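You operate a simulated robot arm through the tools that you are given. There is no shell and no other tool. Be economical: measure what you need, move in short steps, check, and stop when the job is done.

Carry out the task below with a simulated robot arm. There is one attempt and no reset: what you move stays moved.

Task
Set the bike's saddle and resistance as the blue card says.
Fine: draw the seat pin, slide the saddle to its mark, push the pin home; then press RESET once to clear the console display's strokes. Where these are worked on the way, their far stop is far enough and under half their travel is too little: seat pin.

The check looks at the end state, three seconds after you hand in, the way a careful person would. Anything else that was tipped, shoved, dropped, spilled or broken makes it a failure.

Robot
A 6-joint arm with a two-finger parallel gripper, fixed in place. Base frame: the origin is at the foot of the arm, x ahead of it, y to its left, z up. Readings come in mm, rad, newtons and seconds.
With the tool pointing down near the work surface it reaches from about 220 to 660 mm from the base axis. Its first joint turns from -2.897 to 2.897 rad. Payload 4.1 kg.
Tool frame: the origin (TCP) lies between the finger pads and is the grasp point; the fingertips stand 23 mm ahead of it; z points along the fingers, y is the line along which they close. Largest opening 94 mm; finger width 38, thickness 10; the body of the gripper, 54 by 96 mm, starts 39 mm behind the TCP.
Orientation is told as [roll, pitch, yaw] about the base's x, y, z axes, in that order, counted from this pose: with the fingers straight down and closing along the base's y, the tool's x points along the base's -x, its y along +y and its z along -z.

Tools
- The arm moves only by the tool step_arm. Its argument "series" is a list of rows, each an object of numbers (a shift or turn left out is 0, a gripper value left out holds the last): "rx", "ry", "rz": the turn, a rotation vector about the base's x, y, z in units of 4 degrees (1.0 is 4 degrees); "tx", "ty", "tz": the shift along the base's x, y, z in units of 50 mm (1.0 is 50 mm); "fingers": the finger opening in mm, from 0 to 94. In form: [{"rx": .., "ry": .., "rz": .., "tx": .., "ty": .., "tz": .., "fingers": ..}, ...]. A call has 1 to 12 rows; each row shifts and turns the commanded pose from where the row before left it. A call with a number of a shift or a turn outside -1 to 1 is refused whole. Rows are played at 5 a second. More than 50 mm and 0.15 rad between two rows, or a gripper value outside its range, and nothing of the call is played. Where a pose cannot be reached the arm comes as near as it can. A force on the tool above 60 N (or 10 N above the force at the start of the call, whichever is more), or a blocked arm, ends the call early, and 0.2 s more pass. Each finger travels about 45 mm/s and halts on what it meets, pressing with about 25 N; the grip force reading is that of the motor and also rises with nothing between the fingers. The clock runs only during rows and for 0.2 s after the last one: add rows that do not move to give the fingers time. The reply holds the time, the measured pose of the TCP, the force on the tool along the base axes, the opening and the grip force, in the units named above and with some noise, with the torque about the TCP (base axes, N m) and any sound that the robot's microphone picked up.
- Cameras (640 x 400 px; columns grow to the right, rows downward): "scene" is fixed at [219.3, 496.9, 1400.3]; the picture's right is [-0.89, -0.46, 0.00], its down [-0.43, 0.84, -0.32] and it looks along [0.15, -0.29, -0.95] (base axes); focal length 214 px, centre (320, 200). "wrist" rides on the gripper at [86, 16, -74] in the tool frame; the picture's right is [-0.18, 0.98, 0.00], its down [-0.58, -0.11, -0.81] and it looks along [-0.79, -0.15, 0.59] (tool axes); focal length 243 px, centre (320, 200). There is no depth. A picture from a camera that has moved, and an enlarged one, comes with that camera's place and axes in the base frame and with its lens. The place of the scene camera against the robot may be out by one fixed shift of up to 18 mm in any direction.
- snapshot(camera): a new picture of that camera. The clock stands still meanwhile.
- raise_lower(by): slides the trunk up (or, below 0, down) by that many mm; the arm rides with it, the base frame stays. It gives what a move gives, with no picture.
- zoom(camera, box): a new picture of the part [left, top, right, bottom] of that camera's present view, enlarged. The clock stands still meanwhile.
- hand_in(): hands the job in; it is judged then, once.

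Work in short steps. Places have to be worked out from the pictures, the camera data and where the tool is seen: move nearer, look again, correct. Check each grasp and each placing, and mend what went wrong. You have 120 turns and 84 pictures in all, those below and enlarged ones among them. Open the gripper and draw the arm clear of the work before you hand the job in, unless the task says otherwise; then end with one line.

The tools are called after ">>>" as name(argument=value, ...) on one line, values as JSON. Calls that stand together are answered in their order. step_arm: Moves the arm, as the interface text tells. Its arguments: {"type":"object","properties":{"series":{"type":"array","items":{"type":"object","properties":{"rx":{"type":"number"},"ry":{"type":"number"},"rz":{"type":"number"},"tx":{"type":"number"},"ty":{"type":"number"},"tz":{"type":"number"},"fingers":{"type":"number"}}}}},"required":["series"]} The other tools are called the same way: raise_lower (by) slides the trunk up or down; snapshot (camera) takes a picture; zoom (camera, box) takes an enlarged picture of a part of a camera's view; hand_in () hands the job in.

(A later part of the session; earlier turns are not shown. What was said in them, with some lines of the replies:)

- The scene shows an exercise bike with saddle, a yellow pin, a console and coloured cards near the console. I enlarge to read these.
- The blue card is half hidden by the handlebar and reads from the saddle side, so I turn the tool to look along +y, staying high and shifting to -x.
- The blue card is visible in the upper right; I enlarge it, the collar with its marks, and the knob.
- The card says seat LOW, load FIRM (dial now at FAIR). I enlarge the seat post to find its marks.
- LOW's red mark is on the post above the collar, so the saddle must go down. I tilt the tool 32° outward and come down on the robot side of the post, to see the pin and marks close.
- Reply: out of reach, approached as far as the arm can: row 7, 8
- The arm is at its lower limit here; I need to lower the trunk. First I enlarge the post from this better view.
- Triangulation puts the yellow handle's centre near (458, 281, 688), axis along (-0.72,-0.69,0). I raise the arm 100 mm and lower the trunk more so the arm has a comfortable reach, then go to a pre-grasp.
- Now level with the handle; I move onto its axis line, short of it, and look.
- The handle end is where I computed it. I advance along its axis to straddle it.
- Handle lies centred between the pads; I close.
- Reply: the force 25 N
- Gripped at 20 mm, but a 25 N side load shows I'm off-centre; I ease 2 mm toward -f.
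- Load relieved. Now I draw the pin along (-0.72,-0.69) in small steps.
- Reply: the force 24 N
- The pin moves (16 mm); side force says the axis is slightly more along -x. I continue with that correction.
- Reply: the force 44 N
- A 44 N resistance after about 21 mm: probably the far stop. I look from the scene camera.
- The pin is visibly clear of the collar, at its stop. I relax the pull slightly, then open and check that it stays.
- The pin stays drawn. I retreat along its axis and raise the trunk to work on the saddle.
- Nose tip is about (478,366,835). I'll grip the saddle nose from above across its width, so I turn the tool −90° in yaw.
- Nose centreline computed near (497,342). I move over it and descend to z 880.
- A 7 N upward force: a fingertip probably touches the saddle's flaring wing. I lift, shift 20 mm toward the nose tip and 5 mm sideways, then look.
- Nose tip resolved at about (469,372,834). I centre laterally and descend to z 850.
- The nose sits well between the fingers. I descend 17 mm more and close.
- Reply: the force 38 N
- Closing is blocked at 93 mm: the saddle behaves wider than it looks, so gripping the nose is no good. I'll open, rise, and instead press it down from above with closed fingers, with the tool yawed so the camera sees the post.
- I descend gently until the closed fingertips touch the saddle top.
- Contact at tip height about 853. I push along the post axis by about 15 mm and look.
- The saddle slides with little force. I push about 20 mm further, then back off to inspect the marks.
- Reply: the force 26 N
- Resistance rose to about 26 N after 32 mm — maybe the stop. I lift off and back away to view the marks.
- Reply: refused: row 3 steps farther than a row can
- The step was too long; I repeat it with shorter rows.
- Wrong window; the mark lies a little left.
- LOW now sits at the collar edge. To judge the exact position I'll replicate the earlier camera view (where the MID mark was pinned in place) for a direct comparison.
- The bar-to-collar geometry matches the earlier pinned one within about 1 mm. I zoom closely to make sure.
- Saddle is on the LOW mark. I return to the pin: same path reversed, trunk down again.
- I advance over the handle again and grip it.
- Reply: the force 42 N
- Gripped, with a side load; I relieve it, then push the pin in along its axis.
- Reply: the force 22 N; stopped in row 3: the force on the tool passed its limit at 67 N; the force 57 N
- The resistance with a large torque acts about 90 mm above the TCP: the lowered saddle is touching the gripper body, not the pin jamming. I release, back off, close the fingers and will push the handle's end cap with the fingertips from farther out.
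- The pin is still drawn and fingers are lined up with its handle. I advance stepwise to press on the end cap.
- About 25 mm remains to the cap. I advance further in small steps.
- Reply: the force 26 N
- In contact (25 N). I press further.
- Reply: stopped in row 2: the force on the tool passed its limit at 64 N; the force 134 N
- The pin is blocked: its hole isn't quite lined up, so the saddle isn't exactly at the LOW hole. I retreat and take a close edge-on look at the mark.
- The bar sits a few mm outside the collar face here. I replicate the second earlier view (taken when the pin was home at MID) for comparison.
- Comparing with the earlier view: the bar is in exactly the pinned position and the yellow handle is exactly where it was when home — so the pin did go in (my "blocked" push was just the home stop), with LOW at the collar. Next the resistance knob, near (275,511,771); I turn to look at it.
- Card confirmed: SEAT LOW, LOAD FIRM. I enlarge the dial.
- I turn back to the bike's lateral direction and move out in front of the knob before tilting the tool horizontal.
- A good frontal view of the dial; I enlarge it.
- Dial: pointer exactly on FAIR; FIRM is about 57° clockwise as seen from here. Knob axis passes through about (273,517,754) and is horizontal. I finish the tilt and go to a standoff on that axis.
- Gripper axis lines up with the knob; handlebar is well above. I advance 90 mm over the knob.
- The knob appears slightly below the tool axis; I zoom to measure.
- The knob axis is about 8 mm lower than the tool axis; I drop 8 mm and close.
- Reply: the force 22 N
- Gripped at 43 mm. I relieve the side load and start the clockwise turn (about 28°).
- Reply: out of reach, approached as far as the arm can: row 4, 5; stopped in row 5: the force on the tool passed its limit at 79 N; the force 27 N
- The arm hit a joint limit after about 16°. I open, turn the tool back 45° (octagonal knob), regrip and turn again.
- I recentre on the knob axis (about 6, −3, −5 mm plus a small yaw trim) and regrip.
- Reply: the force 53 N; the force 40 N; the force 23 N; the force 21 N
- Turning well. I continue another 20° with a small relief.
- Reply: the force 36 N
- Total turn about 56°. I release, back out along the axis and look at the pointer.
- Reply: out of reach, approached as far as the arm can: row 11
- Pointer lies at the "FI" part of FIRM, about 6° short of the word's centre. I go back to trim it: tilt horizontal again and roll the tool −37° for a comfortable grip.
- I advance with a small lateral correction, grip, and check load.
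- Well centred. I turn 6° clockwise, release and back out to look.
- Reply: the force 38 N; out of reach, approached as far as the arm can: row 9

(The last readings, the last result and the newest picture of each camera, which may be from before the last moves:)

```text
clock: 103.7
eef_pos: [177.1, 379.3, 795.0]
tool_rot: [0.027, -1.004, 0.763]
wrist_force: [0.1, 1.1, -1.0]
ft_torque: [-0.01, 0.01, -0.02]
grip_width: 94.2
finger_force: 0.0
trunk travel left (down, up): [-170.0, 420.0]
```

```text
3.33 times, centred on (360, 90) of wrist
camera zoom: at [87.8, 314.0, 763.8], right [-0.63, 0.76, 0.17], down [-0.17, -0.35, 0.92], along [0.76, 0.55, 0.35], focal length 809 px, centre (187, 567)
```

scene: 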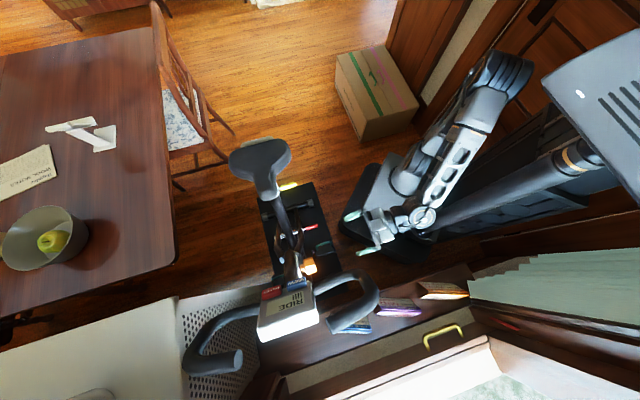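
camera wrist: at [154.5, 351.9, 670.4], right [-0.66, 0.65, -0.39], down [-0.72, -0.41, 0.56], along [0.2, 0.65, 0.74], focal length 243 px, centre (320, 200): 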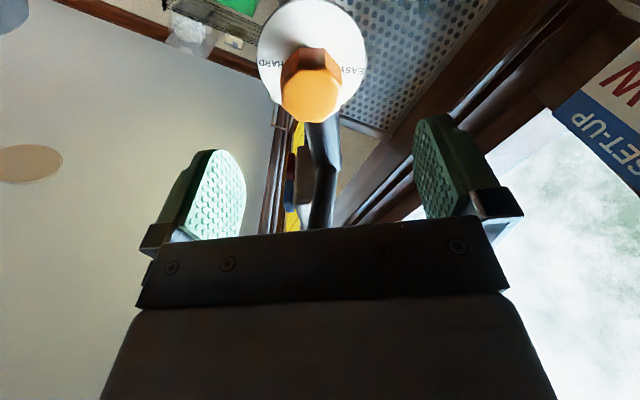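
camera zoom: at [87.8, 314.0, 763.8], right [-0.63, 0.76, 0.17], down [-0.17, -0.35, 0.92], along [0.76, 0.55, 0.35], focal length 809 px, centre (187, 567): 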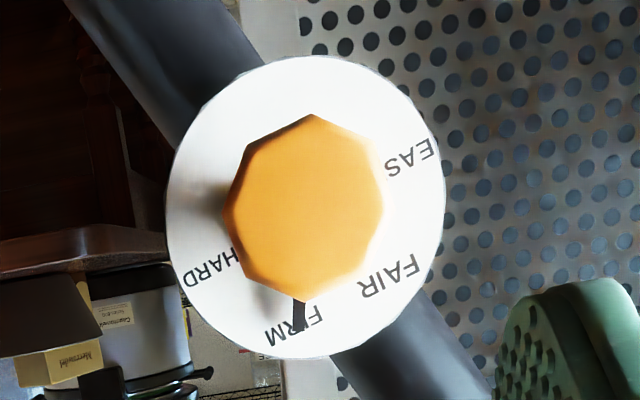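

The pointer now sits centred on FIRM. Next is RESET, triangulated near (291,573,928). I un-tilt while drawing back from the bike, then raise the trunk.

>>> step_arm(series=[{"rx": -0.71, "ry": 0.705, "tx": 0.1, "ty": -0.12}, {"rx": -0.71, "ry": 0.705, "tx": 0.1, "ty": -0.12}, {"rx": -0.71, "ry": 0.705, "tx": 0.1, "ty": -0.12}, {"rx": -0.71, "ry": 0.705, "tx": 0.1, "ty": -0.12}, {"rx": -0.71, "ry": 0.705, "tx": 0.1, "ty": -0.12}, {"rx": -0.71, "ry": 0.705, "tx": 0.1, "ty": -0.12}, {"rx": -0.71, "ry": 0.705, "tx": 0.1, "ty": -0.12}, {"rx": -0.71, "ry": 0.705, "tx": 0.1, "ty": -0.12}, {"rx": -0.71, "ry": 0.705, "tx": 0.1, "ty": -0.12}, {"rx": -0.71, "ry": 0.705, "tx": 0.1, "ty": -0.12}, {"rx": -0.71, "ry": 0.705, "tx": 0.1, "ty": -0.12}, {"rx": -0.71, "ry": 0.705, "tx": 0.1, "ty": -0.12}])

>>> raise_lower(by=260)

>>> step_arm(series=[{"rz": 1, "rx": -0.5, "ry": 0.5, "fingers": 0}, {"rz": 1, "rx": -0.5, "ry": 0.5}, {"rz": 1, "rx": -0.3, "ry": 0.3}, {"rz": 1, "tx": 0.3}, {"rz": 1, "tx": 0.3}, {"rz": 1, "tx": 0.3}, {"rz": 1, "tx": 0.3}, {"rz": 1, "tx": 0.3}, {"rz": 1}, {"rz": 1}, {"rz": 1}, {"rz": 1}])

>>> snapshot(camera="wrist")

```text
clock: 106.3
eef_pos: [236.0, 307.1, 795.0]
tool_rot: [0.011, -0.164, 0.776]
wrist_force: [1.0, -0.2, 0.2]
ft_torque: [-0.02, -0.03, 0.0]
grip_width: 93.9
finger_force: 0.0
trunk travel left (down, up): [-170.0, 420.0]
```

```text
clock: 109.0
eef_pos: [236.3, 307.4, 1055.7]
tool_rot: [0.01, -0.166, 0.774]
wrist_force: [0.0, -0.2, -1.4]
ft_torque: [-0.03, -0.03, 0.03]
grip_width: 93.8
finger_force: 0.1
trunk travel left (down, up): [-430.0, 160.0]
```

```text
clock: 111.6
eef_pos: [310.0, 306.9, 1056.3]
tool_rot: [0.022, -0.039, 1.616]
wrist_force: [-0.3, 1.0, 0.7]
ft_torque: [0.0, -0.02, -0.01]
grip_width: 0.2
finger_force: 25.2
trunk travel left (down, up): [-430.0, 160.0]
```

```text
11 pictures are left
camera wrist: at [300.2, 217.6, 1128.8], right [-0.99, 0.14, 0.03], down [0.1, 0.56, 0.83], along [0.1, 0.82, -0.56], focal length 243 px, centre (320, 200)
```

wrist: 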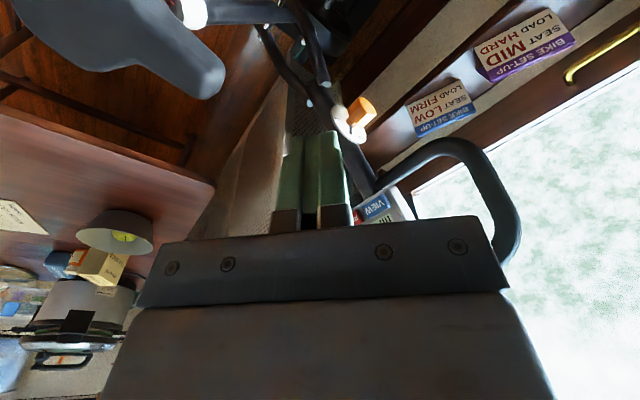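

VIEW and the console edge are visible, RESET hidden behind the fingers. I tilt the tool about 24° toward the console (press direction) and move nearer, staying above.

>>> step_arm(series=[{"rx": 0.72, "ry": 0.7, "tx": 0.1, "ty": 0.5}, {"rx": 0.72, "ry": 0.7, "tx": 0.1, "ty": 0.5}, {"rx": 0.72, "ry": 0.7, "tx": 0.1, "ty": 0.5}, {"rx": 0.72, "ry": 0.7, "tx": 0.1, "ty": 0.5}, {"rx": 0.72, "ry": 0.7, "tx": 0.1, "ty": 0.5}, {"rx": 0.72, "ry": 0.7, "tx": 0.1, "ty": 0.5}, {}])

>>> snapshot(camera="wrist")

```text
clock: 113.2
eef_pos: [342.4, 456.7, 1058.0]
tool_rot: [0.313, -0.346, 1.555]
wrist_force: [-0.1, 0.6, 1.0]
ft_torque: [0.02, -0.02, 0.0]
grip_width: 0.0
finger_force: 24.7
trunk travel left (down, up): [-430.0, 160.0]
```

```text
10 pictures are left
camera wrist: at [348.3, 350.8, 1101.0], right [-0.93, 0.08, 0.35], down [0.36, 0.29, 0.89], along [-0.03, 0.95, -0.3], focal length 243 px, centre (320, 200)
```

wrist: 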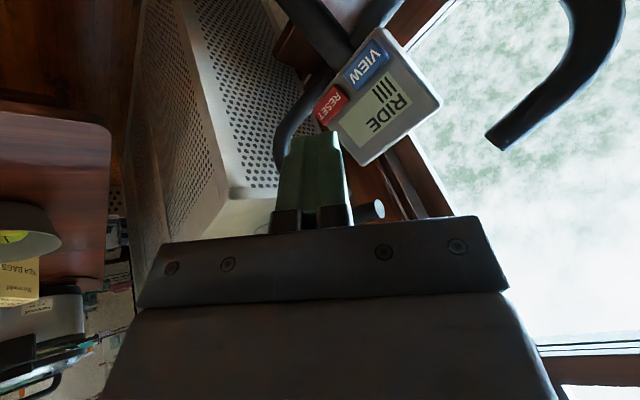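

RESET resolved at (291,576,928), face tilted ~30° toward the rider; my press direction (-0.31,0.33,-0.90) fits. I roll the fingers 44° so their width lies along the button, then move to 80 mm above it.

>>> step_arm(series=[{"rx": -0.31, "ry": 0.325, "rz": -0.898}, {"rx": -0.31, "ry": 0.325, "rz": -0.898}, {"rx": -0.31, "ry": 0.325, "rz": -0.898}, {"rx": -0.31, "ry": 0.325, "rz": -0.898}, {"rx": -0.31, "ry": 0.325, "rz": -0.898}, {"rx": -0.31, "ry": 0.325, "rz": -0.898}, {"rx": -0.31, "ry": 0.325, "rz": -0.898}, {"rx": -0.31, "ry": 0.325, "rz": -0.898}, {"rx": -0.31, "ry": 0.325, "rz": -0.898}, {"rx": -0.31, "ry": 0.325, "rz": -0.898}, {"rx": -0.31, "ry": 0.325, "rz": -0.898}, {}])

>>> step_arm(series=[{"tx": -0.1, "ty": 0.43, "tz": -0.19}, {"tx": -0.1, "ty": 0.43, "tz": -0.19}, {"tx": -0.09, "ty": 0.43, "tz": -0.19}, {"tx": -0.09, "ty": 0.43, "tz": -0.18}, {}])

>>> snapshot(camera="wrist")

```text
clock: 115.8
eef_pos: [341.5, 457.4, 1055.7]
tool_rot: [0.455, -0.039, 0.831]
wrist_force: [0.4, -0.8, 0.9]
ft_torque: [0.02, 0.01, -0.01]
grip_width: 0.0
finger_force: 24.9
trunk travel left (down, up): [-430.0, 160.0]
```

```text
clock: 117.0
eef_pos: [324.4, 541.7, 1016.8]
tool_rot: [0.456, -0.039, 0.832]
wrist_force: [-0.2, -0.2, 0.2]
ft_torque: [0.02, -0.03, 0.01]
grip_width: 0.2
finger_force: 25.4
trunk travel left (down, up): [-430.0, 160.0]
```

```text
9 pictures are left
camera wrist: at [276.7, 463.7, 1089.7], right [-0.54, 0.72, 0.44], down [0.71, 0.11, 0.7], along [0.45, 0.69, -0.57], focal length 243 px, centre (320, 200)
```

wrist: 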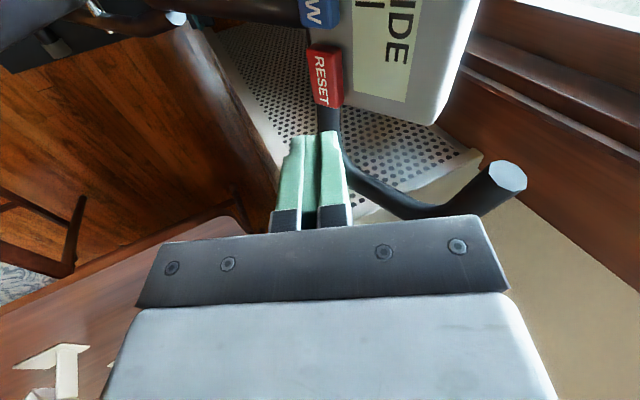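

RESET lies on the tool axis within 3 mm. I approach 66 mm.

>>> step_arm(series=[{"tx": -0.124, "ty": 0.127, "tz": -0.361}, {"tx": -0.124, "ty": 0.127, "tz": -0.361}, {"tx": -0.124, "ty": 0.127, "tz": -0.361}, {"tx": -0.04, "ty": 0.042, "tz": -0.1}, {}])

>>> snapshot(camera="wrist")

```text
clock: 118.2
eef_pos: [301.0, 564.9, 960.1]
tool_rot: [0.457, -0.037, 0.832]
wrist_force: [0.1, 0.2, 1.3]
ft_torque: [0.0, -0.01, -0.02]
grip_width: 0.1
finger_force: 24.8
trunk travel left (down, up): [-430.0, 160.0]
```

```text
8 pictures are left
camera wrist: at [253.8, 486.2, 1031.1], right [-0.54, 0.72, 0.44], down [0.71, 0.11, 0.7], along [0.45, 0.69, -0.57], focal length 243 px, centre (320, 200)
```

wrist: 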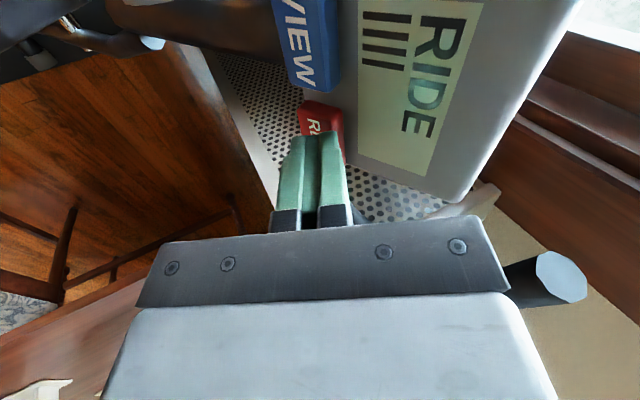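

Aligned over RESET and clear of VIEW. I press slowly.

>>> step_arm(series=[{"tx": -0.019, "ty": 0.019, "tz": -0.054}, {"tx": -0.019, "ty": 0.019, "tz": -0.054}, {"tx": -0.019, "ty": 0.019, "tz": -0.054}, {}])

```text
clock: 119.2
eef_pos: [299.0, 566.5, 952.2]
tool_rot: [0.457, -0.039, 0.832]
wrist_force: [0.3, -1.2, 1.2]
ft_torque: [0.04, -0.02, -0.01]
grip_width: 0.2
finger_force: 24.9
trunk travel left (down, up): [-430.0, 160.0]
heard: click
```

A click was heard. I back off straight away and check the display.

>>> step_arm(series=[{"tx": 0.06, "ty": -0.06, "tz": 0.18}, {"tx": 0.124, "ty": -0.127, "tz": 0.361}, {"tx": 0.124, "ty": -0.127, "tz": 0.361}, {"tx": 0.124, "ty": -0.127, "tz": 0.361}, {}])

>>> snapshot(camera="wrist")

```text
clock: 120.4
eef_pos: [321.5, 545.8, 1016.9]
tool_rot: [0.457, -0.039, 0.833]
wrist_force: [-0.5, 0.2, -0.1]
ft_torque: [0.03, -0.02, -0.02]
grip_width: 0.1
finger_force: 25.1
trunk travel left (down, up): [-430.0, 160.0]
```

```text
7 pictures are left
camera wrist: at [274.3, 467.6, 1088.2], right [-0.54, 0.72, 0.44], down [0.71, 0.1, 0.7], along [0.45, 0.69, -0.57], focal length 243 px, centre (320, 200)
```

wrist: 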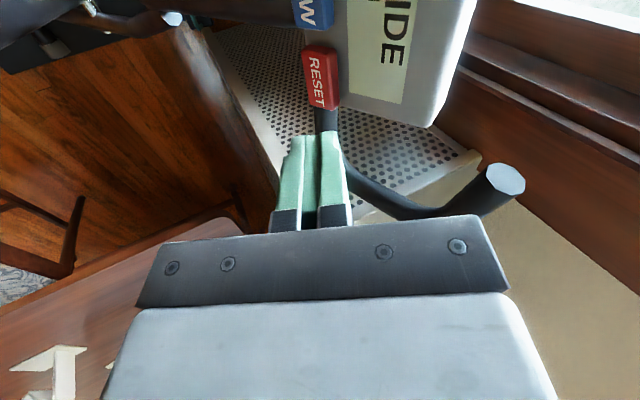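

I draw the arm clear, open the gripper, and check the display, knob and pin from the scene camera.

>>> step_arm(series=[{"tz": 0.6, "fingers": 94}, {"tz": 0.6}, {"ty": -0.8, "tx": 0.1}, {"ty": -0.8}, {"ty": -0.8}, {"ty": -0.8}, {"ty": -0.8}, {}])

>>> zoom(camera="scene", box=[240, 240, 400, 340])

>>> snapshot(camera="scene")

>>> zoom(camera="scene", box=[262, 165, 326, 205])

```text
clock: 122.2
eef_pos: [325.3, 341.6, 1077.1]
tool_rot: [0.456, -0.039, 0.832]
wrist_force: [-1.2, -0.4, 0.1]
ft_torque: [0.0, 0.0, -0.02]
grip_width: 93.9
finger_force: 0.0
trunk travel left (down, up): [-430.0, 160.0]
```

```text
4.00 times, centred on (320, 290) of scene
camera zoom: at [219.3, 496.9, 1400.3], right [-0.89, -0.46, 0.0], down [-0.43, 0.84, -0.32], along [0.15, -0.29, -0.95], focal length 858 px, centre (320, -160)
```

zoom: 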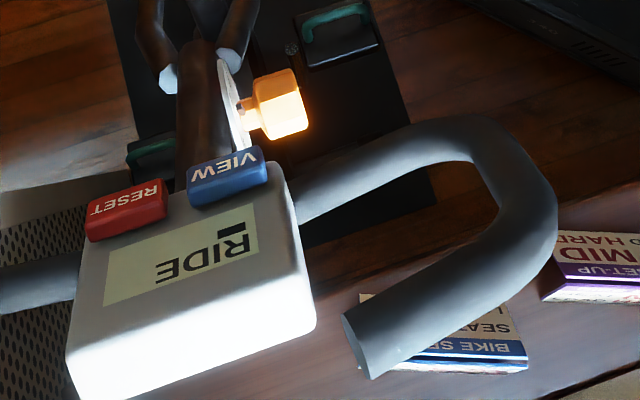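

```text
5 pictures are left
```

scene: 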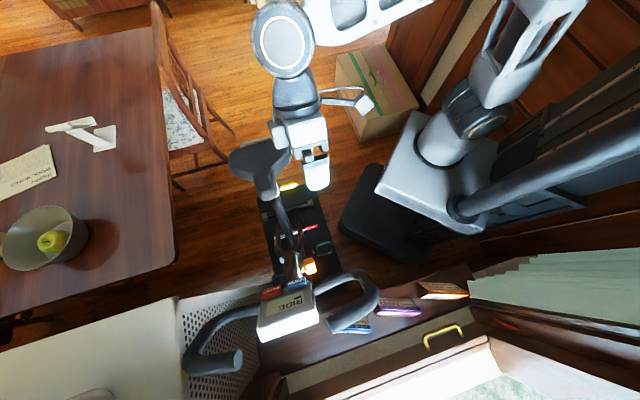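

```text
10.00 times, centred on (294, 185) of scene
camera zoom: at [219.3, 496.9, 1400.3], right [-0.89, -0.46, 0.0], down [-0.43, 0.84, -0.32], along [0.15, -0.29, -0.95], focal length 2145 px, centre (580, 350)
```

zoom: 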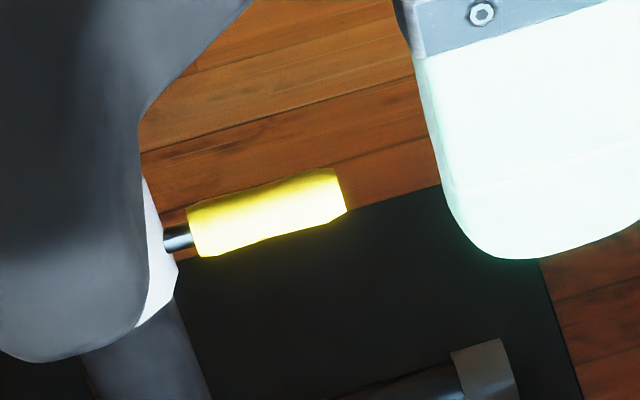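

Display strokes are cleared (only the zero dash remains), VIEW was untouched, the pin handle is back at its home position, the saddle is at LOW and the pointer at FIRM. The gripper is open and clear, so I hand in.

>>> hand_in()

```text
The job is handed in.
```

I set the saddle to LOW with the seat pin pushed home, turned the resistance dial to FIRM, and pressed RESET once, which cleared the strokes. The job is handed in; the result of the check was not shown.
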